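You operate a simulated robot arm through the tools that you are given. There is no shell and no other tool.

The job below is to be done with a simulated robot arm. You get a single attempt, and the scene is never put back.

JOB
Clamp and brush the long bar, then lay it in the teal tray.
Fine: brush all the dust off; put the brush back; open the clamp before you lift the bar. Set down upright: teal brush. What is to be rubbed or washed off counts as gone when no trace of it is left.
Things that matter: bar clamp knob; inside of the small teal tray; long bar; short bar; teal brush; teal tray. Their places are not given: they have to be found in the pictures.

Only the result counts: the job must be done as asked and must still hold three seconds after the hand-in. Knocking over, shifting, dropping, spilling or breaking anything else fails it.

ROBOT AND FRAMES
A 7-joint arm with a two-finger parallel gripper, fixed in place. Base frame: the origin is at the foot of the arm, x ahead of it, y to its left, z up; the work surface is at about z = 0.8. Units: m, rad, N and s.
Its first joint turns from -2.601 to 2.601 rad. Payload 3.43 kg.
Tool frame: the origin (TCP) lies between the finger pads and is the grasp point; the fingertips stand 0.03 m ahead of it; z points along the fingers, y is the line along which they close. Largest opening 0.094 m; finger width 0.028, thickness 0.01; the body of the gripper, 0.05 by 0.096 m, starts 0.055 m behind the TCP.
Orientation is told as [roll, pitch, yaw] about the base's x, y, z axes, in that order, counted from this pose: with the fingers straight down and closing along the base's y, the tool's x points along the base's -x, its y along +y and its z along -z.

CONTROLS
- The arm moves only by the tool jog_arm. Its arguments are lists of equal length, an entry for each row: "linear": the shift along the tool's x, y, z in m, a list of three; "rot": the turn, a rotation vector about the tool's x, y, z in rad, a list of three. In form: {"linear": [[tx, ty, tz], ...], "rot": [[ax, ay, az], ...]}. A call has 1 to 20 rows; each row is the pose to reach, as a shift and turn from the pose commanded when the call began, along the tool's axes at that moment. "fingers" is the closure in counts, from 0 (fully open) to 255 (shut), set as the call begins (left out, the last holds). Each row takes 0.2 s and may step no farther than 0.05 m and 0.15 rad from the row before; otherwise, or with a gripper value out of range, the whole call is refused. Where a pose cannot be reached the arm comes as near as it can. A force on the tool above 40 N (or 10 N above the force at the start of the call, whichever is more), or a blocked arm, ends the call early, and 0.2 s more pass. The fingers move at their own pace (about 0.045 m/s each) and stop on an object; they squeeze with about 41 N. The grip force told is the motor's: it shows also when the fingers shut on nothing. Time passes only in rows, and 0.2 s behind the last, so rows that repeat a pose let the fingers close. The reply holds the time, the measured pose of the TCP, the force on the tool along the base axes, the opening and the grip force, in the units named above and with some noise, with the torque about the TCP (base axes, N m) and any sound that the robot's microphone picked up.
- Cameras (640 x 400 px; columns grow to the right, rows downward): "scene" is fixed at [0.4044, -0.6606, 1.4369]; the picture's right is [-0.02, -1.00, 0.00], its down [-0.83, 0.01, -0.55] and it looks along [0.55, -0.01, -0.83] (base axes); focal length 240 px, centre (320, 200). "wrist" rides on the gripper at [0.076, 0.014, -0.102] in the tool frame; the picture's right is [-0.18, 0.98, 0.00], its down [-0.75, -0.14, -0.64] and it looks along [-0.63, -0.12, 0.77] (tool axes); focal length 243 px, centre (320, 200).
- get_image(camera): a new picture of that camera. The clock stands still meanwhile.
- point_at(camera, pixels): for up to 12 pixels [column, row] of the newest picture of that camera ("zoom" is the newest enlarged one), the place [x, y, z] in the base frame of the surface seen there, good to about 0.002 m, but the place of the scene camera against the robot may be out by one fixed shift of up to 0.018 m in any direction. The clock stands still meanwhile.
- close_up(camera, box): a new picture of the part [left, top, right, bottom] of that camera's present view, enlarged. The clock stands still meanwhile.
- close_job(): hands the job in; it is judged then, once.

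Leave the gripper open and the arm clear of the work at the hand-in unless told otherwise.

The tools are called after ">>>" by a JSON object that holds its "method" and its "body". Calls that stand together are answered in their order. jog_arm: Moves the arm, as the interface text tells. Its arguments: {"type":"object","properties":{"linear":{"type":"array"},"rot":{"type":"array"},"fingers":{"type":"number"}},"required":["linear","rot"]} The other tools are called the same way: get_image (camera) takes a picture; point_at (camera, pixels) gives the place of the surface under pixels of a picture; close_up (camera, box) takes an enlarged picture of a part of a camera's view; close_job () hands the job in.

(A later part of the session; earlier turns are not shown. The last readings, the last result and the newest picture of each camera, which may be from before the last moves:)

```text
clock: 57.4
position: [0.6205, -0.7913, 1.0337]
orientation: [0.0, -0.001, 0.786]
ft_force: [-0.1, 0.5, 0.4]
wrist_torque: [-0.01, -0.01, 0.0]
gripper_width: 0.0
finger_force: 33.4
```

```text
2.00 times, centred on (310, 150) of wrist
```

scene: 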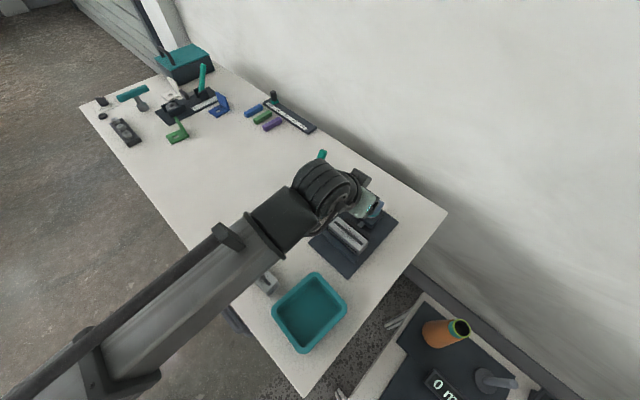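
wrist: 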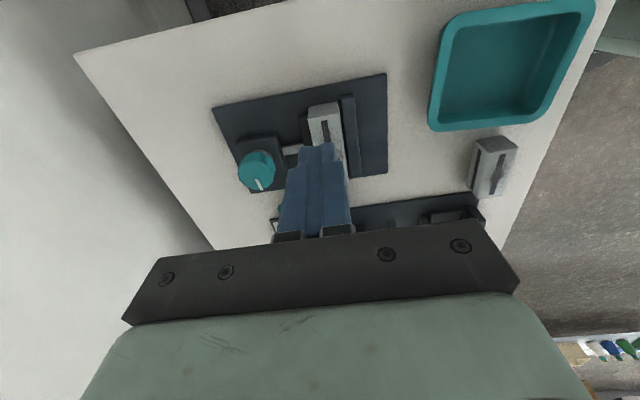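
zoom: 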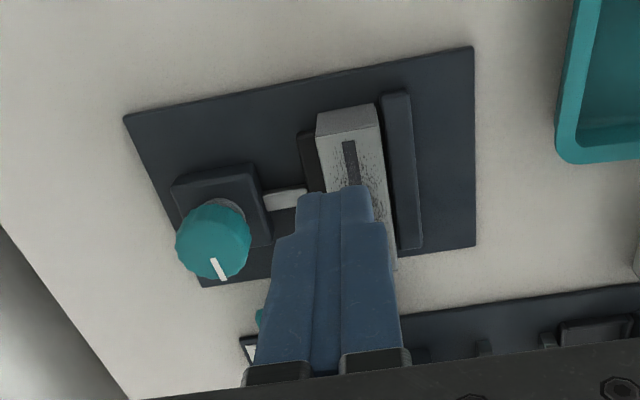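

Everything is in order. Next comes the brush. I move toward it at z≈1.03, turning to yaw -0.733 (along the brush's axis) and opening the fingers.

>>> {"method": "jog_arm", "body": {"linear": [[-0.0165, 0.0025, 0], [-0.0331, 0.0049, 0], [-0.0496, 0.0074, 0], [-0.0662, 0.0099, 0], [-0.0827, 0.0123, 0], [-0.0993, 0.0148, 0], [-0.1158, 0.0173, 0], [-0.1323, 0.0197, 0], [-0.1489, 0.0222, 0], [-0.1654, 0.0247, 0], [-0.182, 0.0271, 0], [-0.1985, 0.0296, 0]], "rot": [[0, 0, 0.1265], [0, 0, 0.253], [0, 0, 0.3795], [0, 0, 0.506], [0, 0, 0.6325], [0, 0, 0.759], [0, 0, 0.8855], [0, 0, 1.012], [0, 0, 1.1385], [0, 0, 1.265], [0, 0, 1.3915], [0, 0, 1.518]], "fingers": 70}}

>>> {"method": "jog_arm", "body": {"linear": [[0, 0, 0], [0, 0, 0], [0, 0, 0], [0, 0, 0]], "rot": [[0, -0.1, 0], [0, -0.2, 0], [0, -0.3, 0], [0, -0.35, 0]]}}

>>> {"method": "get_image", "body": {"camera": "wrist"}}

```text
clock: 60.0
position: [0.7405, -0.6302, 1.0349]
orientation: [0.001, 0.0, -0.735]
ft_force: [0.4, 0.3, 0.7]
wrist_torque: [0.0, -0.03, 0.0]
gripper_width: 0.0682
finger_force: 0.0
```

```text
clock: 61.0
position: [0.7413, -0.6293, 1.034]
orientation: [0.001, -0.351, -0.734]
ft_force: [0.1, -0.2, -1.1]
wrist_torque: [-0.03, -0.01, 0.01]
gripper_width: 0.0683
finger_force: 0.1
```

```text
taken
```

wrist: 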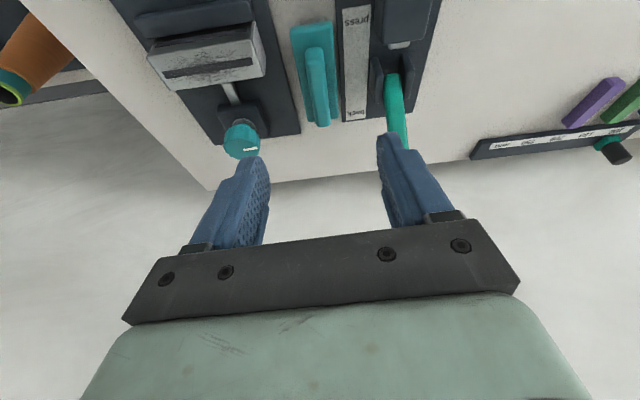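

The brush is centred in view. I zoom in and measure its handle and block corners.

>>> {"method": "close_up", "body": {"camera": "wrist", "box": [264, 10, 376, 140]}}

```text
3.08 times, centred on (320, 75) of wrist
```

zoom: 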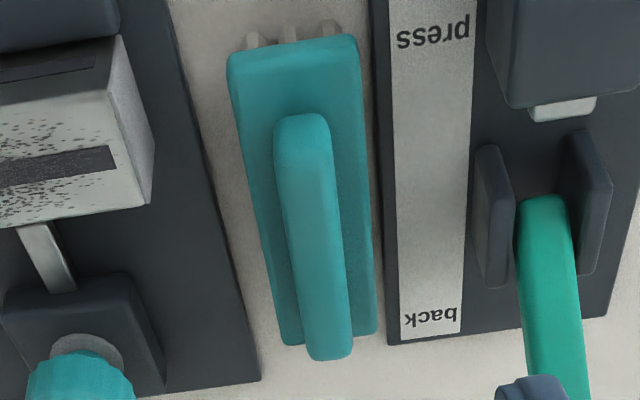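

>>> {"method": "point_at", "body": {"camera": "zoom", "pixels": [[234, 68], [352, 46], [372, 325], [290, 335], [300, 140], [330, 345], [280, 150], [324, 140], [306, 350], [346, 345], [312, 200], [322, 280]]}}

>>> {"method": "point_at", "body": {"camera": "zoom", "pixels": [[285, 220], [330, 220], [298, 320], [344, 310], [240, 90], [358, 80], [248, 38], [330, 24], [295, 118], [316, 118], [310, 330], [335, 330]]}}

```text
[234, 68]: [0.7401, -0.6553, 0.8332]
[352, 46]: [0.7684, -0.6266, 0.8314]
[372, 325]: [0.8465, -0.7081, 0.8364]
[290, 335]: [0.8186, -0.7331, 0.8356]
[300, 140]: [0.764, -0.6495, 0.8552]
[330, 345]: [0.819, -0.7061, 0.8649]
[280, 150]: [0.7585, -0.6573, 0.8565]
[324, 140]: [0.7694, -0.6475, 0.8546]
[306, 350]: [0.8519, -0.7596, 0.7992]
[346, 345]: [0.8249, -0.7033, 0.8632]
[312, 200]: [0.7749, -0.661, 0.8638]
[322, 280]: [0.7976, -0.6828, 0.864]
```

```text
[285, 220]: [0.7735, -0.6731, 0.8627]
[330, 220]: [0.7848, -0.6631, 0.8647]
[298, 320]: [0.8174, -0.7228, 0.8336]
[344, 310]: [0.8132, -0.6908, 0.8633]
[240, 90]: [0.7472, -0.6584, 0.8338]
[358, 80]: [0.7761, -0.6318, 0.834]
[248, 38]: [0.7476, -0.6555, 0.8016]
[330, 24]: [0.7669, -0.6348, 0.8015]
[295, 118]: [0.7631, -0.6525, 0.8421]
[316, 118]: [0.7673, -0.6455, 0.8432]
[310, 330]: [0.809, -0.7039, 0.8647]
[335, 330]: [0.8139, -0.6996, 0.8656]
```

The brush centre is about (0.793,-0.681), with its axis along -45°, handle about 0.017 wide, handle top 0.865 and block top 0.8355. I align the yaw to -0.785 and go to a pre-grasp point above the handle at z≈0.95 with the 20° tilt.

>>> {"method": "jog_arm", "body": {"linear": [[-0.0083, -0.0008, 0.0254], [-0.0165, -0.0015, 0.0508], [-0.0248, -0.0023, 0.0761], [-0.033, -0.003, 0.1015], [-0.033, -0.003, 0.1015]], "rot": [[0.0044, 0, 0.0122], [0.0089, 0, 0.0244], [0.0133, 0, 0.0366], [0.0178, 0, 0.0488], [0.0178, 0, 0.0488]], "fingers": 110}}

>>> {"method": "get_image", "body": {"camera": "wrist"}}

>>> {"method": "close_up", "body": {"camera": "scene", "box": [280, 140, 400, 240]}}

```text
clock: 62.2
position: [0.7882, -0.6763, 0.9502]
orientation: [0.0, -0.352, -0.786]
ft_force: [0.2, 0.0, 0.6]
wrist_torque: [-0.01, -0.02, 0.0]
gripper_width: 0.0533
finger_force: 0.0
```

```text
taken
```

wrist: 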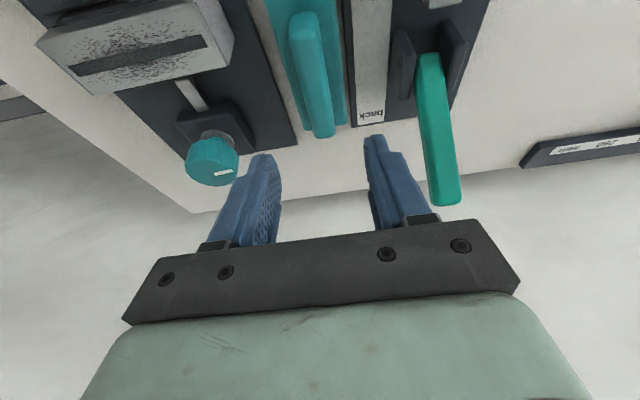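

```text
4.00 times, centred on (340, 190) of scene
```

zoom: 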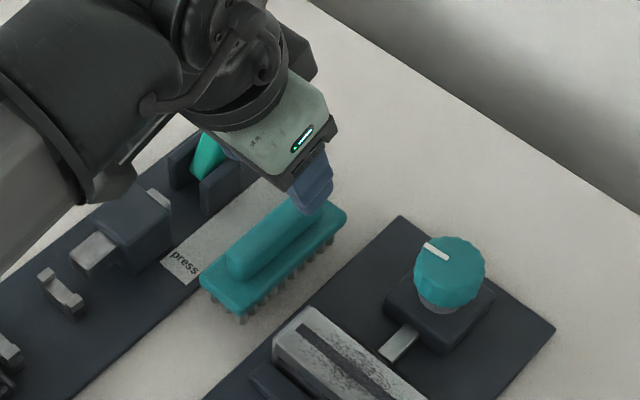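

The lever clears the palm by about 3 cm. I descend straight down in the base frame by 0.06 m and check.

>>> {"method": "jog_arm", "body": {"linear": [[0.0069, 0, 0.0188], [0.0137, 0, 0.0376], [0.0206, 0, 0.0563], [0.0206, 0, 0.0563]], "rot": [[0, 0, 0], [0, 0, 0], [0, 0, 0], [0, 0, 0]]}}

>>> {"method": "get_image", "body": {"camera": "wrist"}}

>>> {"method": "close_up", "body": {"camera": "scene", "box": [280, 140, 400, 240]}}

```text
clock: 63.2
position: [0.7865, -0.6763, 0.8907]
orientation: [0.0, -0.35, -0.785]
ft_force: [-0.4, -0.1, -0.5]
wrist_torque: [0.01, -0.01, -0.02]
gripper_width: 0.0533
finger_force: 0.0
```

```text
taken
```

wrist: 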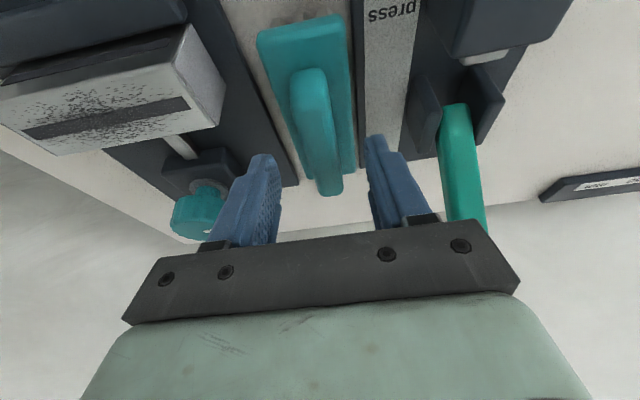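

```text
4.00 times, centred on (340, 190) of scene
```

zoom: 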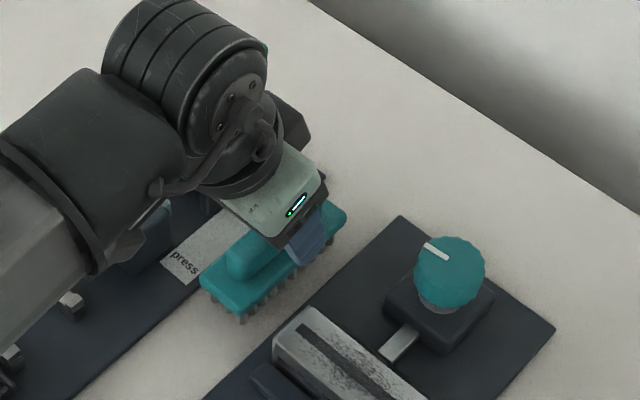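

I check where the wrist joint is relative to the lever, whose top is at z≈0.93, before going lower.

>>> {"method": "point_at", "body": {"camera": "zoom", "pixels": [[250, 90], [150, 60], [180, 120], [240, 150], [110, 240], [60, 150], [255, 40], [290, 110], [265, 48]]}}

```text
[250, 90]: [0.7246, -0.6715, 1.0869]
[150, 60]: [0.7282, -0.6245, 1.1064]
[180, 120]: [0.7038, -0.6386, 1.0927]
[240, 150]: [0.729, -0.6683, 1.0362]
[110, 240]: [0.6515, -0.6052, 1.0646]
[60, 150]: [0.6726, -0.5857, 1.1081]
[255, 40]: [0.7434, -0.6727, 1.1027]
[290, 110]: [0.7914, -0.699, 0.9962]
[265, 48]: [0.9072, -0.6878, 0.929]
```

All high enough. I descend the last 0.020 m and close on the handle.

>>> {"method": "jog_arm", "body": {"linear": [[0.0034, 0, 0.0094], [0.0067, 0, 0.0185], [0.0067, 0, 0.0185]], "rot": [[0, 0, 0], [0, 0, 0], [0, 0, 0]]}}

>>> {"method": "jog_arm", "body": {"linear": [[0, 0, 0], [0, 0, 0], [0, 0, 0], [0, 0, 0], [0, 0, 0]], "rot": [[0, 0, 0], [0, 0, 0], [0, 0, 0], [0, 0, 0], [0, 0, 0]], "fingers": 255}}

>>> {"method": "get_image", "body": {"camera": "wrist"}}

```text
clock: 64.0
position: [0.787, -0.6755, 0.8711]
orientation: [0.001, -0.351, -0.785]
ft_force: [0.6, -0.4, 0.4]
wrist_torque: [0.01, 0.0, -0.03]
gripper_width: 0.0538
finger_force: 0.2
```

```text
clock: 65.2
position: [0.7875, -0.6759, 0.8709]
orientation: [0.0, -0.352, -0.785]
ft_force: [-0.6, -0.8, -0.3]
wrist_torque: [-0.01, -0.01, -0.01]
gripper_width: 0.0236
finger_force: 41.5
```

```text
taken
```

wrist: 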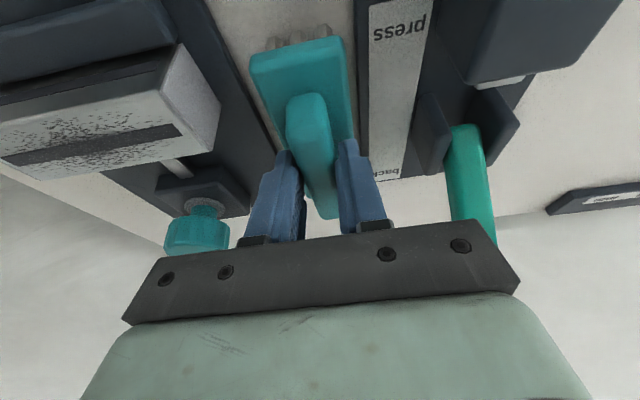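

The handle is gripped (0.0236 m, 41 N). I note this grasp pose for the put-back. I lift straight up 0.09 m.

>>> {"method": "jog_arm", "body": {"linear": [[-0.0034, 0, -0.0094], [-0.0103, 0, -0.0282], [-0.0206, 0, -0.0563], [-0.031, 0, -0.0845], [-0.031, 0, -0.0845]], "rot": [[0, 0, 0], [0, 0, 0], [0, 0, 0], [0, 0, 0], [0, 0, 0]]}}

>>> {"method": "get_image", "body": {"camera": "wrist"}}

>>> {"method": "close_up", "body": {"camera": "scene", "box": [280, 140, 400, 240]}}

```text
clock: 66.4
position: [0.7885, -0.6766, 0.9608]
orientation: [-0.001, -0.349, -0.785]
ft_force: [-0.5, 0.4, -1.1]
wrist_torque: [0.03, 0.0, -0.01]
gripper_width: 0.0235
finger_force: 41.2
```

```text
taken
```

wrist: 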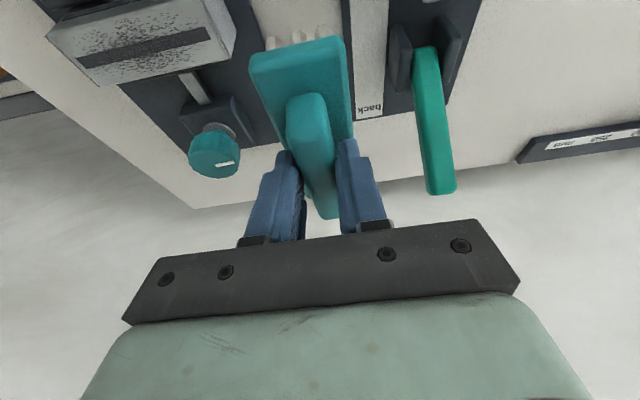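

```text
4.00 times, centred on (340, 190) of scene
```

zoom: 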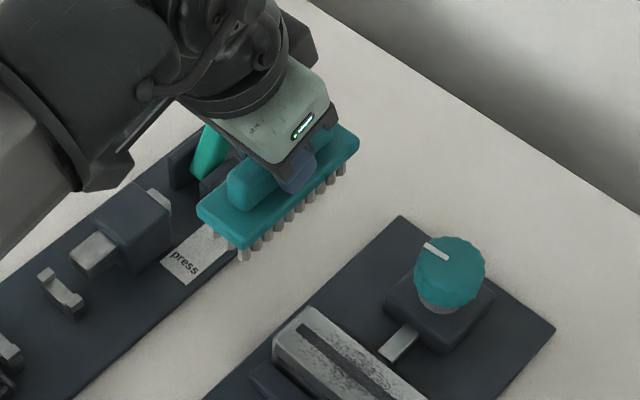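

The brush hangs level. I carry it over the bar's near end (left end in the picture), still at this height.

>>> {"method": "jog_arm", "body": {"linear": [[0.0123, -0.0184, -0.0045], [0.0247, -0.0368, -0.0091], [0.037, -0.0551, -0.0136], [0.0493, -0.0735, -0.0181], [0.0493, -0.0735, -0.0181]], "rot": [[0, 0, 0], [0, 0, 0], [0, 0, 0], [0, 0, 0], [0, 0, 0]]}}

>>> {"method": "get_image", "body": {"camera": "wrist"}}

>>> {"method": "close_up", "body": {"camera": "scene", "box": [290, 170, 410, 270]}}

```text
clock: 67.6
position: [0.698, -0.6912, 0.9607]
orientation: [0.0, -0.35, -0.786]
ft_force: [-0.2, -0.8, -1.0]
wrist_torque: [-0.03, 0.03, 0.0]
gripper_width: 0.0234
finger_force: 41.1
```

```text
taken
```

wrist: 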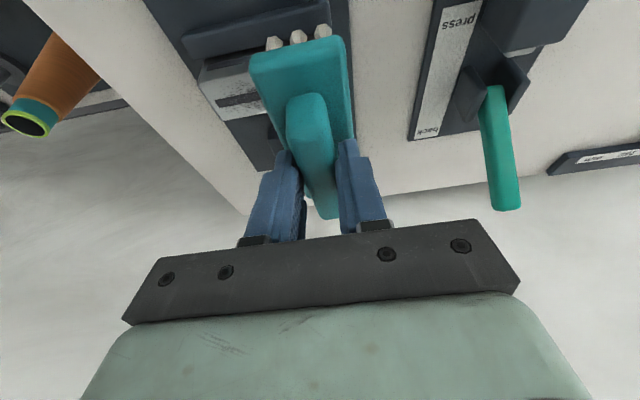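

```text
4.00 times, centred on (350, 220) of scene
```

zoom: 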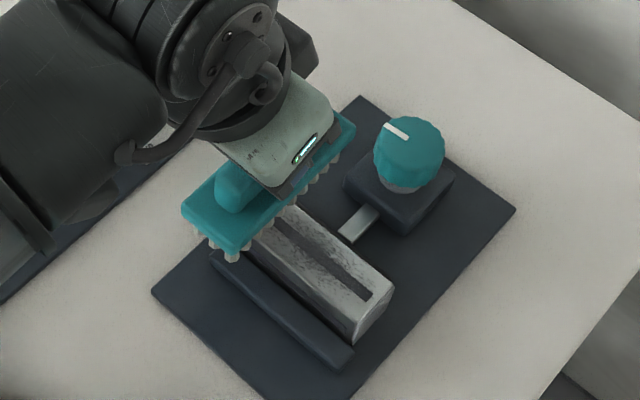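

The brush is above the bar's left end and clear of the knob. I lower it to about 5 mm above the expected contact.

>>> {"method": "jog_arm", "body": {"linear": [[0.0044, 0, 0.0119], [0.0087, 0, 0.0238], [0.0131, 0, 0.0357], [0.0131, 0, 0.0357]], "rot": [[0, 0, 0], [0, 0, 0], [0, 0, 0], [0, 0, 0]]}}

>>> {"method": "jog_arm", "body": {"linear": [[0.0005, 0, 0.0014], [0.001, 0, 0.0028], [0.001, 0, 0.0028]], "rot": [[0, 0, 0], [0, 0, 0], [0, 0, 0]]}}

>>> {"method": "close_up", "body": {"camera": "scene", "box": [290, 170, 410, 270]}}

```text
clock: 68.6
position: [0.6986, -0.6918, 0.9229]
orientation: [-0.002, -0.352, -0.786]
ft_force: [-0.8, 0.0, -0.7]
wrist_torque: [0.03, 0.03, 0.01]
gripper_width: 0.0235
finger_force: 41.3
```

```text
clock: 69.4
position: [0.698, -0.6915, 0.9208]
orientation: [0.0, -0.352, -0.786]
ft_force: [-0.4, 0.0, -0.9]
wrist_torque: [-0.02, 0.01, -0.01]
gripper_width: 0.0233
finger_force: 40.9
```

```text
4.00 times, centred on (350, 220) of scene
```

zoom: 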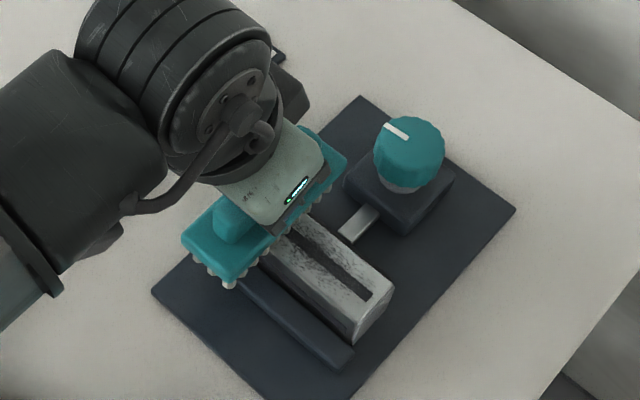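

No contact yet at about 0.049 up. I lower in 1 mm steps.

>>> {"method": "jog_arm", "body": {"linear": [[0.0003, 0, 0.0009], [0.0003, 0, 0.0009]], "rot": [[0, 0, 0], [0, 0, 0]]}}

>>> {"method": "jog_arm", "body": {"linear": [[0.0003, 0, 0.0009], [0.0003, 0, 0.0009]], "rot": [[0, 0, 0], [0, 0, 0]]}}

>>> {"method": "jog_arm", "body": {"linear": [[0.0003, 0, 0.0009], [0.0003, 0, 0.0009]], "rot": [[0, 0, 0], [0, 0, 0]]}}

```text
clock: 70.0
position: [0.6982, -0.691, 0.9196]
orientation: [0.001, -0.352, -0.784]
ft_force: [0.7, -0.8, -1.0]
wrist_torque: [-0.01, 0.01, 0.01]
gripper_width: 0.0235
finger_force: 40.8
```

```text
clock: 70.6
position: [0.699, -0.6907, 0.9182]
orientation: [0.001, -0.352, -0.785]
ft_force: [-0.1, 0.8, 6.8]
wrist_torque: [-0.01, -0.02, -0.01]
gripper_width: 0.0237
finger_force: 40.9
```

```text
clock: 71.2
position: [0.698, -0.6911, 0.9184]
orientation: [-0.001, -0.352, -0.786]
ft_force: [-1.2, 0.0, 19.3]
wrist_torque: [-0.04, -0.03, 0.0]
gripper_width: 0.0237
finger_force: 41.0
```

Contact at about 0.047 up; 19 N now. I ease off 0.8 mm and sweep along the bar toward its right end (tool -y, 0.105 m).

>>> {"method": "jog_arm", "body": {"linear": [[-0.0003, 0, -0.0008], [-0.0003, -0.0075, -0.0008], [-0.0003, -0.015, -0.0008], [-0.0003, -0.0225, -0.0008], [-0.0003, -0.03, -0.0008], [-0.0003, -0.0375, -0.0008], [-0.0003, -0.045, -0.0008], [-0.0003, -0.0525, -0.0008], [-0.0003, -0.06, -0.0008], [-0.0003, -0.0675, -0.0008], [-0.0003, -0.075, -0.0008], [-0.0003, -0.0825, -0.0008], [-0.0003, -0.09, -0.0008], [-0.0003, -0.0975, -0.0008], [-0.0003, -0.105, -0.0008]], "rot": [[0, 0, 0], [0, 0, 0], [0, 0, 0], [0, 0, 0], [0, 0, 0], [0, 0, 0], [0, 0, 0], [0, 0, 0], [0, 0, 0], [0, 0, 0], [0, 0, 0], [0, 0, 0], [0, 0, 0], [0, 0, 0], [0, 0, 0]]}}

>>> {"method": "close_up", "body": {"camera": "scene", "box": [290, 170, 410, 270]}}

```text
clock: 74.4
position: [0.6248, -0.7657, 0.9181]
orientation: [-0.001, -0.348, -0.787]
ft_force: [1.0, 1.8, 6.1]
wrist_torque: [0.16, -0.2, 0.01]
gripper_width: 0.0234
finger_force: 41.2
```

```text
4.00 times, centred on (350, 220) of scene
```

zoom: 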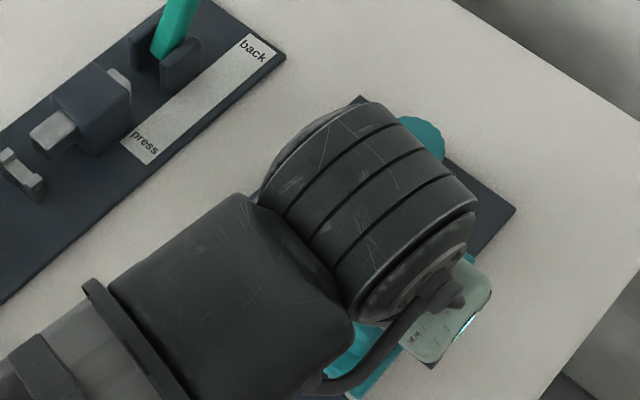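

The sweep went smoothly with about 6 N. I sweep all the way back past the left end (tool +y 0.13 m).

>>> {"method": "jog_arm", "body": {"linear": [[0, 0.0072, 0], [0, 0.0144, 0], [0, 0.0217, 0], [0, 0.0289, 0], [0, 0.0361, 0], [0, 0.0433, 0], [0, 0.0506, 0], [0, 0.0578, 0], [0, 0.065, 0], [0, 0.0722, 0], [0, 0.0794, 0], [0, 0.0867, 0], [0, 0.0939, 0], [0, 0.1011, 0], [0, 0.1083, 0], [0, 0.1156, 0], [0, 0.1228, 0], [0, 0.13, 0]], "rot": [[0, 0, 0], [0, 0, 0], [0, 0, 0], [0, 0, 0], [0, 0, 0], [0, 0, 0], [0, 0, 0], [0, 0, 0], [0, 0, 0], [0, 0, 0], [0, 0, 0], [0, 0, 0], [0, 0, 0], [0, 0, 0], [0, 0, 0], [0, 0, 0], [0, 0, 0], [0, 0, 0]]}}

>>> {"method": "close_up", "body": {"camera": "scene", "box": [310, 190, 400, 265]}}

>>> {"method": "get_image", "body": {"camera": "wrist"}}

```text
clock: 78.2
position: [0.7158, -0.6726, 0.9183]
orientation: [0.001, -0.35, -0.784]
ft_force: [-0.8, -0.8, 4.1]
wrist_torque: [-0.11, 0.11, 0.01]
gripper_width: 0.0234
finger_force: 40.9
```

```text
5.33 times, centred on (355, 228) of scene
```

zoom: 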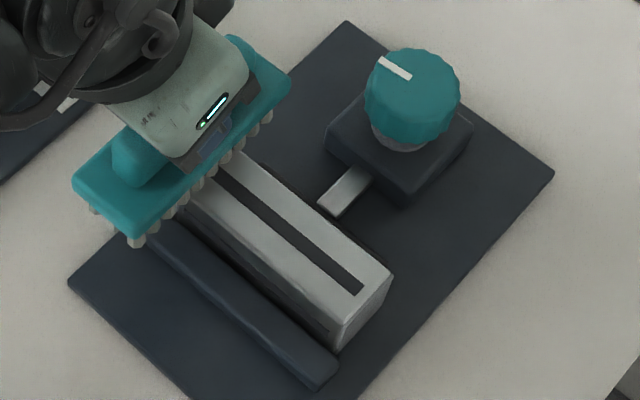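

```text
taken
```

wrist: 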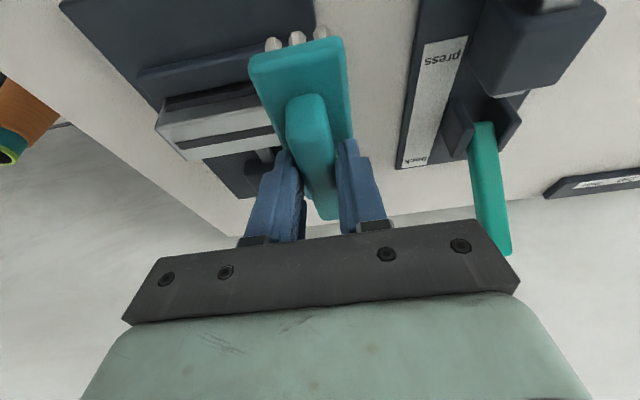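

The dust appears gone on the visible part. I make one more full pass each way to be thorough.

>>> {"method": "jog_arm", "body": {"linear": [[0, -0.0072, 0], [0, -0.0144, 0], [0, -0.0217, 0], [0, -0.0289, 0], [0, -0.0361, 0], [0, -0.0433, 0], [0, -0.0506, 0], [0, -0.0578, 0], [0, -0.065, 0], [0, -0.0722, 0], [0, -0.0794, 0], [0, -0.0867, 0], [0, -0.0939, 0], [0, -0.1011, 0], [0, -0.1083, 0], [0, -0.1156, 0], [0, -0.1228, 0], [0, -0.13, 0]], "rot": [[0, 0, 0], [0, 0, 0], [0, 0, 0], [0, 0, 0], [0, 0, 0], [0, 0, 0], [0, 0, 0], [0, 0, 0], [0, 0, 0], [0, 0, 0], [0, 0, 0], [0, 0, 0], [0, 0, 0], [0, 0, 0], [0, 0, 0], [0, 0, 0], [0, 0, 0], [0, 0, 0]]}}

>>> {"method": "jog_arm", "body": {"linear": [[0, 0.0072, 0], [0, 0.0144, 0], [0, 0.0217, 0], [0, 0.0289, 0], [0, 0.0361, 0], [0, 0.0433, 0], [0, 0.0506, 0], [0, 0.0578, 0], [0, 0.065, 0], [0, 0.0722, 0], [0, 0.0794, 0], [0, 0.0867, 0], [0, 0.0939, 0], [0, 0.1011, 0], [0, 0.1083, 0], [0, 0.1156, 0], [0, 0.1228, 0], [0, 0.13, 0]], "rot": [[0, 0, 0], [0, 0, 0], [0, 0, 0], [0, 0, 0], [0, 0, 0], [0, 0, 0], [0, 0, 0], [0, 0, 0], [0, 0, 0], [0, 0, 0], [0, 0, 0], [0, 0, 0], [0, 0, 0], [0, 0, 0], [0, 0, 0], [0, 0, 0], [0, 0, 0], [0, 0, 0]]}}

>>> {"method": "jog_arm", "body": {"linear": [[-0.0034, 0, -0.0094], [-0.0069, 0, -0.0188], [-0.0148, 0, -0.0404], [-0.0148, 0, -0.0404]], "rot": [[0, 0, 0], [0, 0, 0], [0, 0, 0], [0, 0, 0]]}}

>>> {"method": "close_up", "body": {"camera": "scene", "box": [310, 190, 400, 265]}}

>>> {"method": "get_image", "body": {"camera": "wrist"}}

```text
clock: 82.0
position: [0.6235, -0.7646, 0.9183]
orientation: [0.0, -0.349, -0.786]
ft_force: [0.7, -0.2, 0.2]
wrist_torque: [0.05, -0.02, -0.02]
gripper_width: 0.0237
finger_force: 41.0
```

```text
clock: 85.8
position: [0.7151, -0.6726, 0.9193]
orientation: [-0.001, -0.351, -0.782]
ft_force: [-1.7, -1.7, 2.7]
wrist_torque: [-0.08, 0.15, -0.01]
gripper_width: 0.0235
finger_force: 40.9
```

```text
clock: 86.8
position: [0.715, -0.6729, 0.9612]
orientation: [-0.001, -0.348, -0.786]
ft_force: [0.3, -0.5, -0.6]
wrist_torque: [0.03, -0.02, 0.0]
gripper_width: 0.0235
finger_force: 41.1
```

```text
5.33 times, centred on (355, 228) of scene
```

zoom: 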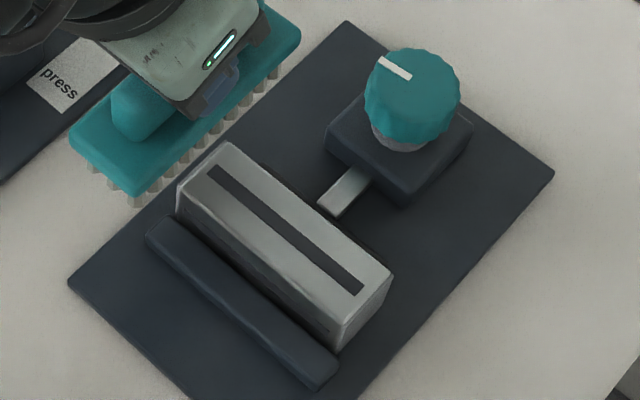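

```text
taken
```

wrist: 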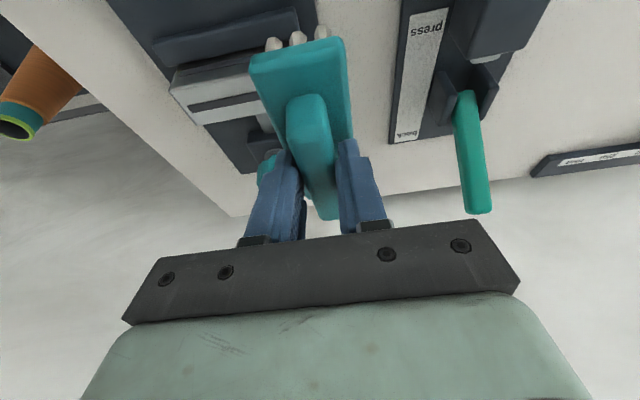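

The bar's top now looks clean. I zoom closely to look for any speck left.

>>> {"method": "close_up", "body": {"camera": "scene", "box": [330, 214, 386, 258]}}

>>> {"method": "close_up", "body": {"camera": "wrist", "box": [150, 40, 290, 140]}}

```text
9.09 times, centred on (358, 236) of scene
```

zoom: 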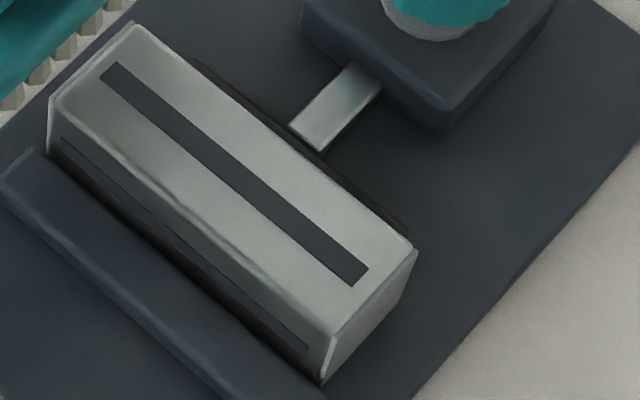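

```text
4.00 times, centred on (220, 90) of wrist
```

zoom: 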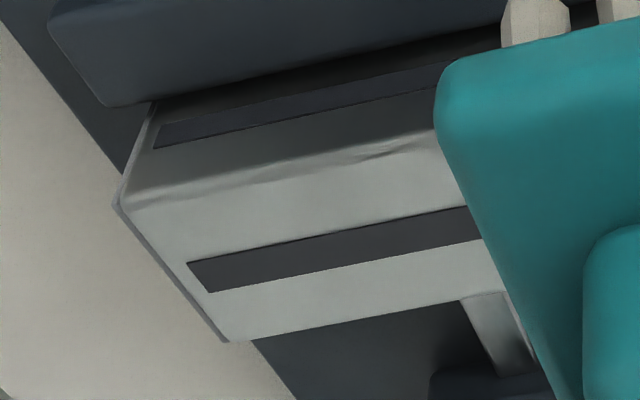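

The bar is clean on top. I carry the brush back above its home spot, reversing the moves.

>>> {"method": "jog_arm", "body": {"linear": [[-0.0123, 0.0121, 0.0045], [-0.0246, 0.0243, 0.009], [-0.0369, 0.0364, 0.0136], [-0.0492, 0.0485, 0.0181], [-0.0492, 0.0485, 0.0181]], "rot": [[0, 0, 0], [0, 0, 0], [0, 0, 0], [0, 0, 0], [0, 0, 0]]}}

>>> {"method": "jog_arm", "body": {"linear": [[0.0069, 0, 0.0188], [0.0138, 0, 0.0376], [0.0206, 0, 0.0563], [0.0258, 0, 0.0704], [0.0289, 0, 0.0789], [0.0289, 0, 0.0789]], "rot": [[0, 0, 0], [0, 0, 0], [0, 0, 0], [0, 0, 0], [0, 0, 0], [0, 0, 0]]}}

>>> {"method": "get_image", "body": {"camera": "wrist"}}

>>> {"method": "close_up", "body": {"camera": "scene", "box": [290, 165, 410, 240]}}

```text
clock: 88.0
position: [0.7872, -0.6758, 0.9619]
orientation: [-0.001, -0.351, -0.786]
ft_force: [-0.5, -0.4, -1.0]
wrist_torque: [0.0, -0.02, -0.01]
gripper_width: 0.0234
finger_force: 40.8
```

```text
clock: 89.4
position: [0.7878, -0.6781, 0.8771]
orientation: [-0.001, -0.351, -0.785]
ft_force: [0.3, 0.7, -0.8]
wrist_torque: [0.01, 0.0, 0.01]
gripper_width: 0.0237
finger_force: 41.2
```

```text
taken
```

wrist: 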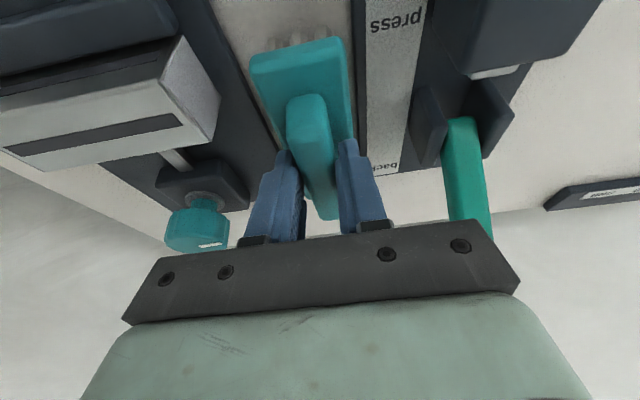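

```text
5.33 times, centred on (350, 202) of scene
```

zoom: 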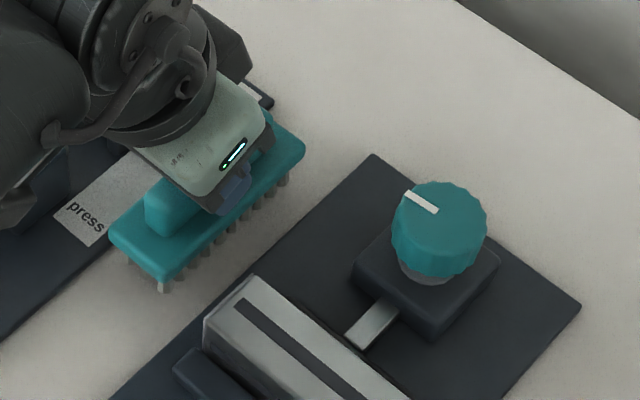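

Back above home with 6 mm to go. I lower 5 mm in small steps, watching the force.

>>> {"method": "jog_arm", "body": {"linear": [[0.0007, 0, 0.0019], [0.0014, 0, 0.0038], [0.0017, 0, 0.0047], [0.0017, 0, 0.0047]], "rot": [[0, 0, 0], [0, 0, 0], [0, 0, 0], [0, 0, 0]]}}

>>> {"method": "jog_arm", "body": {"linear": [[0.0003, 0, 0.0009], [0.0003, 0, 0.0009]], "rot": [[0, 0, 0], [0, 0, 0]]}}

```text
clock: 90.4
position: [0.7869, -0.677, 0.8718]
orientation: [0.0, -0.35, -0.786]
ft_force: [-0.7, -0.4, -0.6]
wrist_torque: [0.02, 0.03, -0.01]
gripper_width: 0.0238
finger_force: 41.1
```

```text
clock: 91.0
position: [0.7882, -0.6759, 0.8717]
orientation: [0.0, -0.353, -0.786]
ft_force: [0.8, -0.2, -0.8]
wrist_torque: [0.02, 0.04, 0.0]
gripper_width: 0.0235
finger_force: 40.9
```

No contact yet at the original height, so the brush crept up a hair in the grip. I lower another 1 mm.

>>> {"method": "jog_arm", "body": {"linear": [[0.0003, 0, 0.0009], [0.0003, 0, 0.0009]], "rot": [[0, 0, 0], [0, 0, 0]]}}

```text
clock: 91.6
position: [0.7871, -0.6763, 0.8706]
orientation: [0.0, -0.351, -0.785]
ft_force: [-0.9, -0.5, 3.5]
wrist_torque: [0.22, 0.1, 0.03]
gripper_width: 0.0234
finger_force: 41.0
```

Contact (about 4 N). I open the fingers, wait, then rise straight up.

>>> {"method": "jog_arm", "body": {"linear": [[0, 0, 0], [0, 0, 0], [0, 0, 0], [-0.0034, 0, -0.0094], [-0.0103, 0, -0.0282], [-0.0206, 0, -0.0563], [-0.031, 0, -0.0845], [-0.0378, 0, -0.1033]], "rot": [[0, 0, 0], [0, 0, 0], [0, 0, 0], [0, 0, 0], [0, 0, 0], [0, 0, 0], [0, 0, 0], [0, 0, 0]], "fingers": 110}}

>>> {"method": "get_image", "body": {"camera": "wrist"}}

>>> {"method": "close_up", "body": {"camera": "scene", "box": [290, 165, 410, 240]}}

```text
clock: 93.4
position: [0.7871, -0.6759, 0.9797]
orientation: [0.0, -0.353, -0.787]
ft_force: [0.6, -0.2, 1.0]
wrist_torque: [0.02, 0.02, 0.02]
gripper_width: 0.0536
finger_force: 0.0
```

```text
taken
```

wrist: 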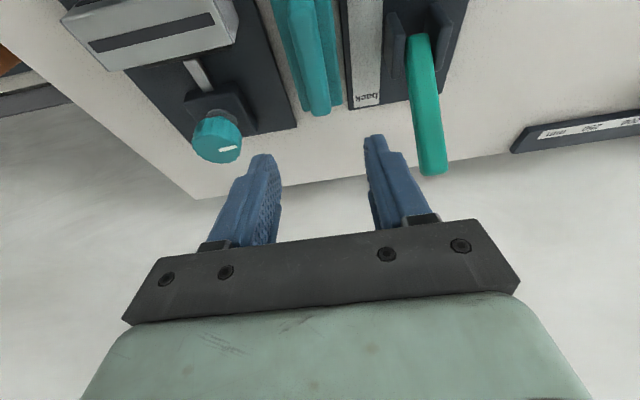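

```text
5.33 times, centred on (350, 202) of scene
```

zoom: 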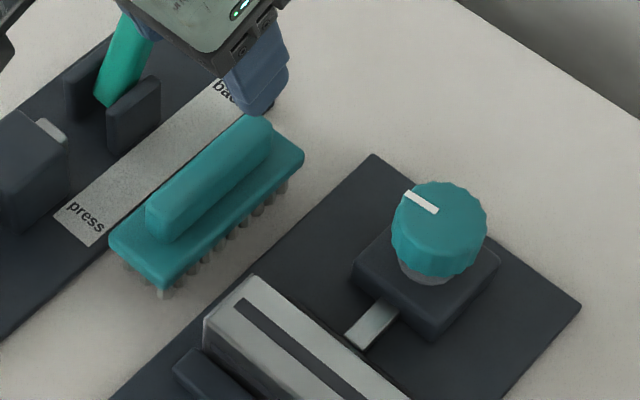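

The brush stands upright at its original place, left corner at (109,240) versus (107,238) before. Next I open the clamp. I turn to yaw -1.535 and increase the tilt to 40° above the work, then approach the knob.

>>> {"method": "jog_arm", "body": {"linear": [[0.0007, -0.0072, -0.0038], [0.0013, -0.0145, -0.0076], [0.002, -0.0217, -0.0114], [0.0026, -0.0289, -0.0151], [0.0033, -0.0362, -0.0189], [0.0039, -0.0434, -0.0227]], "rot": [[0.0428, 0, 0.1173], [0.0857, 0, 0.2347], [0.1285, 0, 0.352], [0.1713, 0, 0.4693], [0.2142, 0, 0.5867], [0.257, 0, 0.704]], "fingers": 70}}

>>> {"method": "jog_arm", "body": {"linear": [[0, 0, 0], [0, 0, 0], [0, 0, 0], [0, 0, 0]], "rot": [[0, -0.12, 0], [0, -0.24, 0], [0, -0.347, 0], [0, -0.347, 0]]}}

>>> {"method": "get_image", "body": {"camera": "wrist"}}

```text
clock: 94.8
position: [0.7486, -0.6994, 0.9997]
orientation: [-0.002, -0.35, -1.537]
ft_force: [-0.3, 0.6, 0.0]
wrist_torque: [0.02, -0.02, -0.01]
gripper_width: 0.0683
finger_force: 0.1
```

```text
clock: 95.8
position: [0.7488, -0.6981, 1.0]
orientation: [0.0, -0.697, -1.533]
ft_force: [-0.5, 0.8, -0.4]
wrist_torque: [-0.02, 0.0, 0.0]
gripper_width: 0.0683
finger_force: 0.0
```

```text
taken
```

wrist: 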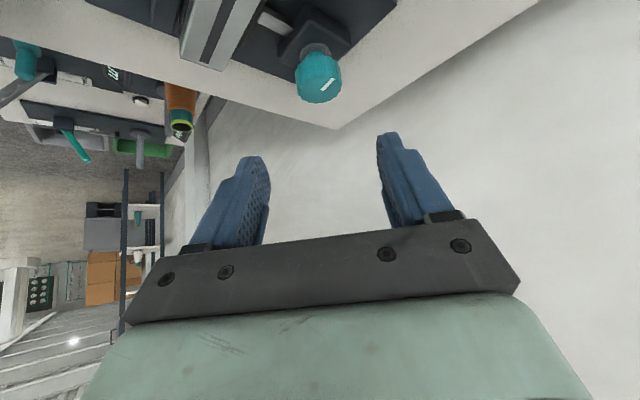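

I approach the knob along the tool axis, 0.1685 m in all.

>>> {"method": "jog_arm", "body": {"linear": [[0.003, -0.0004, 0.03], [0.0061, -0.0004, 0.06], [0.0061, -0.0004, 0.09], [0.0061, -0.0004, 0.115], [0.0061, -0.0004, 0.135], [0.0061, -0.0004, 0.155], [0.0061, -0.0004, 0.1685], [0.0061, -0.0004, 0.1685]], "rot": [[0, 0, 0], [0, 0, 0], [0, 0, 0], [0, 0, 0], [0, 0, 0], [0, 0, 0], [0, 0, 0], [0, 0, 0]]}}

>>> {"method": "get_image", "body": {"camera": "wrist"}}

```text
clock: 97.6
position: [0.7515, -0.8029, 0.8672]
orientation: [0.001, -0.698, -1.533]
ft_force: [0.4, 0.8, -0.6]
wrist_torque: [-0.01, 0.01, 0.01]
gripper_width: 0.0682
finger_force: 0.0
```

```text
taken
```

wrist: 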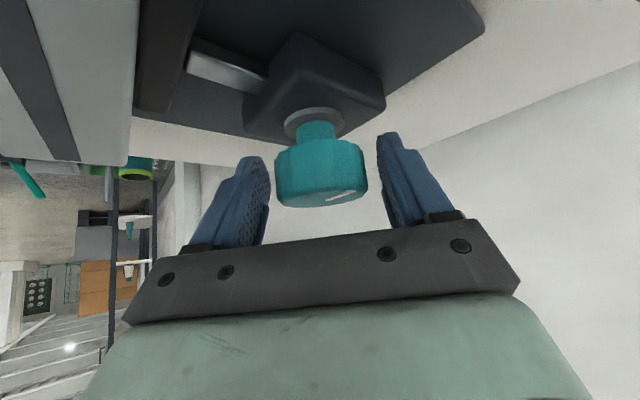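

The knob is centred between the fingers. I grip it and turn it counter-clockwise 1.5 rad to open the clamp.

>>> {"method": "jog_arm", "body": {"linear": [[0, 0, 0], [0, 0, 0], [0, 0, 0], [0, 0, 0], [0, 0, 0], [0, 0, 0], [0, 0, 0], [0, 0, 0], [0, 0, 0], [0, 0, 0], [0, 0, 0], [0, 0, 0], [0, 0, 0], [0, 0, 0], [0, 0, 0]], "rot": [[0, 0, 0], [0, 0, 0], [0, 0, 0], [-0.0877, 0, -0.1045], [-0.1753, 0, -0.2089], [-0.263, 0, -0.3134], [-0.3506, 0, -0.4178], [-0.4383, 0, -0.5223], [-0.5259, 0, -0.6267], [-0.6136, 0, -0.7312], [-0.7012, 0, -0.8356], [-0.7889, 0, -0.9401], [-0.8765, 0, -1.0445], [-0.9642, 0, -1.149], [-0.9642, 0, -1.149]], "fingers": 255}}

>>> {"method": "get_image", "body": {"camera": "wrist"}}

```text
clock: 100.8
position: [0.7517, -0.8027, 0.8677]
orientation: [0.0, -0.698, -0.036]
ft_force: [2.0, -2.0, 5.3]
wrist_torque: [0.12, 0.34, 0.04]
gripper_width: 0.0478
finger_force: 45.0
```

```text
taken
```

wrist: 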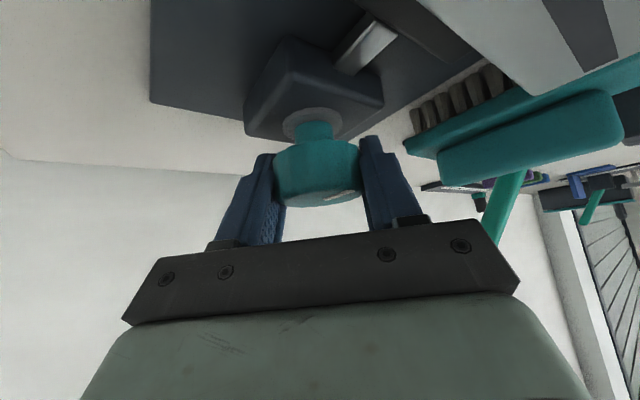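

It turned with no slip. I release, swing back clockwise 1.5 rad with open fingers, then grip and turn counter-clockwise again.

>>> {"method": "jog_arm", "body": {"linear": [[0, 0, 0], [0, 0, 0], [0, 0, 0], [0, 0, 0], [0, 0, 0], [0, 0, 0], [0, 0, 0], [0, 0, 0], [0, 0, 0], [0, 0, 0], [0, 0, 0], [0, 0, 0], [0, 0, 0], [0, 0, 0]], "rot": [[0, 0, 0], [0, 0, 0], [0.0877, 0, 0.1045], [0.1753, 0, 0.2089], [0.263, 0, 0.3134], [0.3506, 0, 0.4178], [0.4383, 0, 0.5223], [0.5259, 0, 0.6267], [0.6136, 0, 0.7312], [0.7012, 0, 0.8356], [0.7889, 0, 0.9401], [0.8765, 0, 1.0445], [0.9642, 0, 1.149], [0.9642, 0, 1.149]], "fingers": 70}}

>>> {"method": "close_up", "body": {"camera": "scene", "box": [318, 200, 390, 260]}}

>>> {"method": "jog_arm", "body": {"linear": [[0, 0, 0], [0, 0, 0], [0, 0, 0], [0, 0, 0], [0, 0, 0], [0, 0, 0], [0, 0, 0], [0, 0, 0], [0, 0, 0], [0, 0, 0], [0, 0, 0], [0, 0, 0], [0, 0, 0], [0, 0, 0], [0, 0, 0]], "rot": [[0, 0, 0], [0, 0, 0], [0, 0, 0], [-0.0877, 0, -0.1045], [-0.1753, 0, -0.2089], [-0.263, 0, -0.3134], [-0.3506, 0, -0.4178], [-0.4383, 0, -0.5223], [-0.5259, 0, -0.6267], [-0.6136, 0, -0.7312], [-0.7012, 0, -0.8356], [-0.7889, 0, -0.9401], [-0.8765, 0, -1.0445], [-0.9642, 0, -1.149], [-0.9642, 0, -1.149]], "fingers": 255}}

>>> {"method": "get_image", "body": {"camera": "wrist"}}

```text
clock: 103.8
position: [0.7531, -0.8013, 0.8665]
orientation: [0.001, -0.697, -1.537]
ft_force: [0.1, 0.0, -1.3]
wrist_torque: [0.02, -0.04, 0.01]
gripper_width: 0.0682
finger_force: 0.2
```

```text
6.67 times, centred on (354, 230) of scene
```

zoom: 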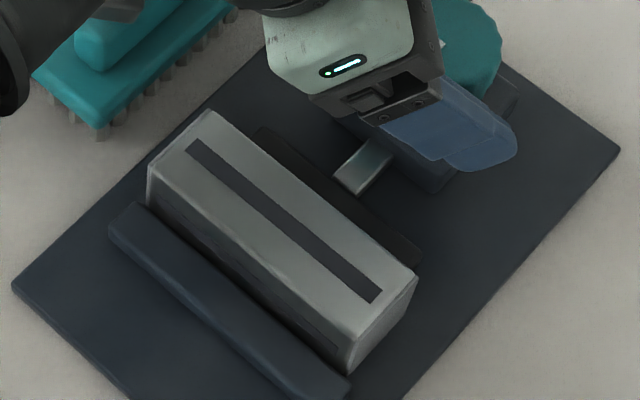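

```text
clock: 107.0
position: [0.751, -0.8031, 0.8675]
orientation: [0.002, -0.699, -0.034]
ft_force: [-1.8, -0.2, 4.3]
wrist_torque: [0.21, 0.42, 0.03]
gripper_width: 0.0476
finger_force: 45.0
```

```text
taken
```

wrist: 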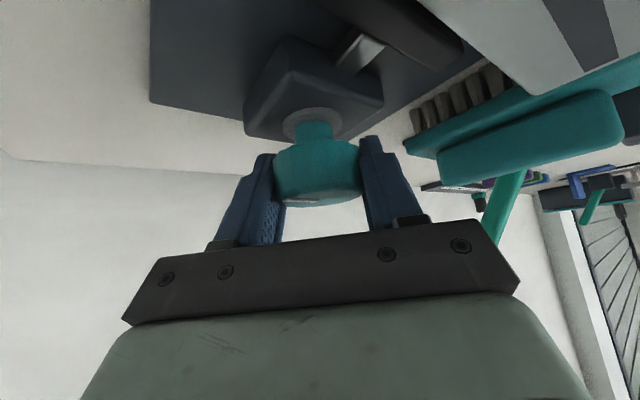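

The jaw is well open and the knob has turned back 3.0 rad. I turn a further 0.14 rad to bring it to its starting angle.

>>> {"method": "jog_arm", "body": {"linear": [[0, 0, 0], [0, 0, 0], [0, 0, 0]], "rot": [[-0.045, 0, -0.0536], [-0.09, 0, -0.1072], [-0.09, 0, -0.1072]]}}

>>> {"method": "jog_arm", "body": {"linear": [[0, 0, 0], [0, 0, 0], [0, 0, -0.01], [0, 0, -0.03], [0, 0, -0.05], [0, 0, -0.08], [0, 0, -0.12], [0, 0, -0.16]], "rot": [[0, 0, 0], [0, 0, 0], [0, 0, 0], [0, 0, 0], [0, 0, 0], [0, 0, 0], [0, 0, 0], [0, 0, 0]], "fingers": 70}}

>>> {"method": "get_image", "body": {"camera": "wrist"}}

>>> {"method": "close_up", "body": {"camera": "scene", "box": [290, 165, 410, 240]}}

```text
clock: 107.8
position: [0.7512, -0.8034, 0.8662]
orientation: [-0.001, -0.695, 0.106]
ft_force: [-10.1, -2.2, 7.0]
wrist_torque: [-0.07, 0.57, -1.04]
gripper_width: 0.0475
finger_force: 45.0
```

```text
clock: 109.6
position: [0.6483, -0.8125, 0.9889]
orientation: [0.003, -0.697, 0.105]
ft_force: [-0.2, 0.1, 0.2]
wrist_torque: [0.02, -0.01, 0.01]
gripper_width: 0.0685
finger_force: 0.1
```

```text
taken
```

wrist: 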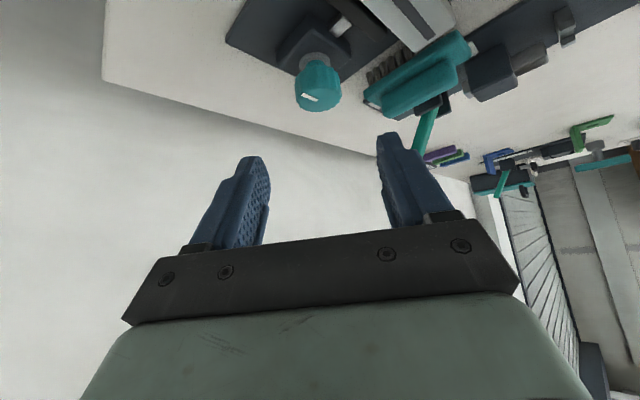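

```text
5.33 times, centred on (350, 202) of scene
```

zoom: 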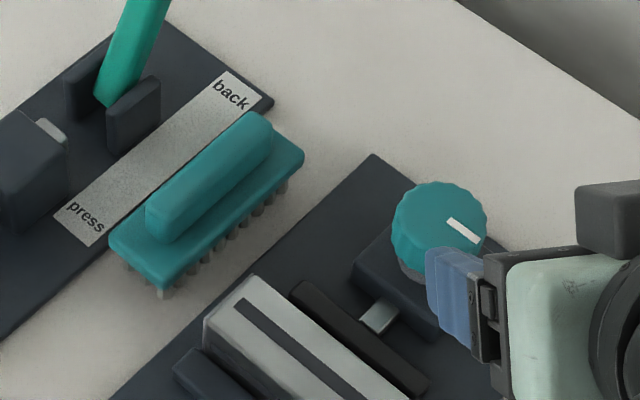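

The turn hit the open stop (torque -1.0) and the mark is back at its starting place, so the clamp is fully open. Now I take out the tilt, rising 5 cm, then go look at the tray from above at yaw 0.785.

>>> {"method": "jog_arm", "body": {"linear": [[-0.0064, 0, -0.0077], [-0.0128, 0, -0.0153], [-0.0192, 0, -0.023], [-0.0256, 0, -0.0306], [-0.032, 0, -0.0383]], "rot": [[0, 0.14, 0], [0, 0.28, 0], [0, 0.42, 0], [0, 0.56, 0], [0, 0.698, 0]]}}

>>> {"method": "jog_arm", "body": {"linear": [[0.0168, 0.0222, -0.0013], [0.0337, 0.0445, -0.0025], [0.0505, 0.0667, -0.0038], [0.0674, 0.0889, -0.005], [0.0842, 0.1111, -0.0063], [0.101, 0.1334, -0.0075], [0.1179, 0.1556, -0.0088], [0.1347, 0.1778, -0.01]], "rot": [[0, 0, -0.085], [0, 0, -0.17], [0, 0, -0.255], [0, 0, -0.34], [0, 0, -0.425], [0, 0, -0.51], [0, 0, -0.595], [0, 0, -0.68]]}}

>>> {"method": "get_image", "body": {"camera": "wrist"}}

```text
clock: 110.8
position: [0.6507, -0.8133, 1.0389]
orientation: [0.002, 0.001, 0.106]
ft_force: [-0.4, 0.0, -0.6]
wrist_torque: [0.03, -0.02, 0.0]
gripper_width: 0.068
finger_force: 0.1
```

```text
clock: 112.6
position: [0.4962, -0.6495, 1.0496]
orientation: [0.0, 0.0, 0.789]
ft_force: [0.5, 0.2, 0.5]
wrist_torque: [0.0, 0.02, 0.01]
gripper_width: 0.0685
finger_force: 0.0
```

```text
taken
```

wrist: 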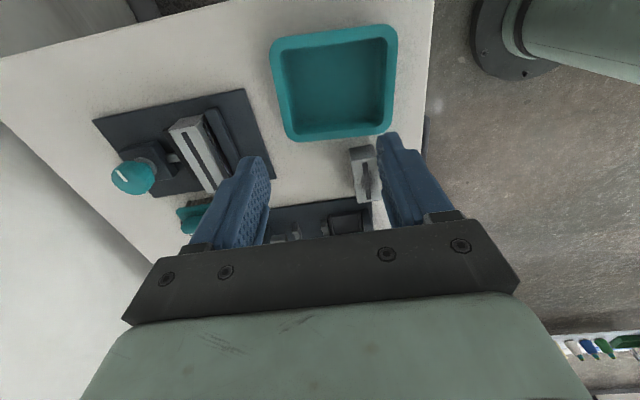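

The whole tray is in view. I zoom in and measure its rim and inner floor.

>>> {"method": "close_up", "body": {"camera": "wrist", "box": [250, 10, 420, 150]}}

```text
2.86 times, centred on (335, 80) of wrist
```

zoom: 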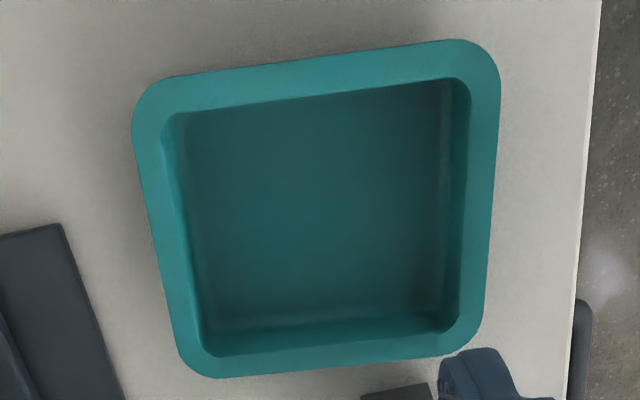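

>>> {"method": "point_at", "body": {"camera": "zoom", "pixels": [[180, 135], [445, 100], [440, 300], [215, 320], [320, 210], [165, 130], [460, 95], [465, 310], [205, 345], [320, 100], [190, 220], [450, 200]]}}

>>> {"method": "point_at", "body": {"camera": "zoom", "pixels": [[150, 105], [480, 65], [478, 325], [200, 362], [320, 340], [320, 325], [310, 75], [155, 220], [482, 200], [180, 220], [462, 200], [340, 350]]}}

```text
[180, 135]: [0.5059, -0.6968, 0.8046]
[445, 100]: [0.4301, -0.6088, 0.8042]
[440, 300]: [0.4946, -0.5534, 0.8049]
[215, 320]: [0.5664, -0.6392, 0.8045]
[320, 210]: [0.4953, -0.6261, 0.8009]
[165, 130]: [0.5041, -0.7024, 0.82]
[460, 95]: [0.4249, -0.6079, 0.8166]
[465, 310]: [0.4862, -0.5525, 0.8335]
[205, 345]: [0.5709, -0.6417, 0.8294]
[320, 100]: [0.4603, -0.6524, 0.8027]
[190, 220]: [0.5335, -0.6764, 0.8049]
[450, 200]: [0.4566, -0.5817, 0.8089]
```

```text
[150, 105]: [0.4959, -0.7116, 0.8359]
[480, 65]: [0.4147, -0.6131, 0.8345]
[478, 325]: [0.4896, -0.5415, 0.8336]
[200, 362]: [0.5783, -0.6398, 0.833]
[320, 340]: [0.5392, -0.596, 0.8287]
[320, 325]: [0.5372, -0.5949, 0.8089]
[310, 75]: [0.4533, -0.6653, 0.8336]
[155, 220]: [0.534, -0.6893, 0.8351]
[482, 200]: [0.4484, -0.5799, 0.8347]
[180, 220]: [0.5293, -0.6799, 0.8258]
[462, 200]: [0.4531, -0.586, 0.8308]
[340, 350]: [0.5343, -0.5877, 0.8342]
```

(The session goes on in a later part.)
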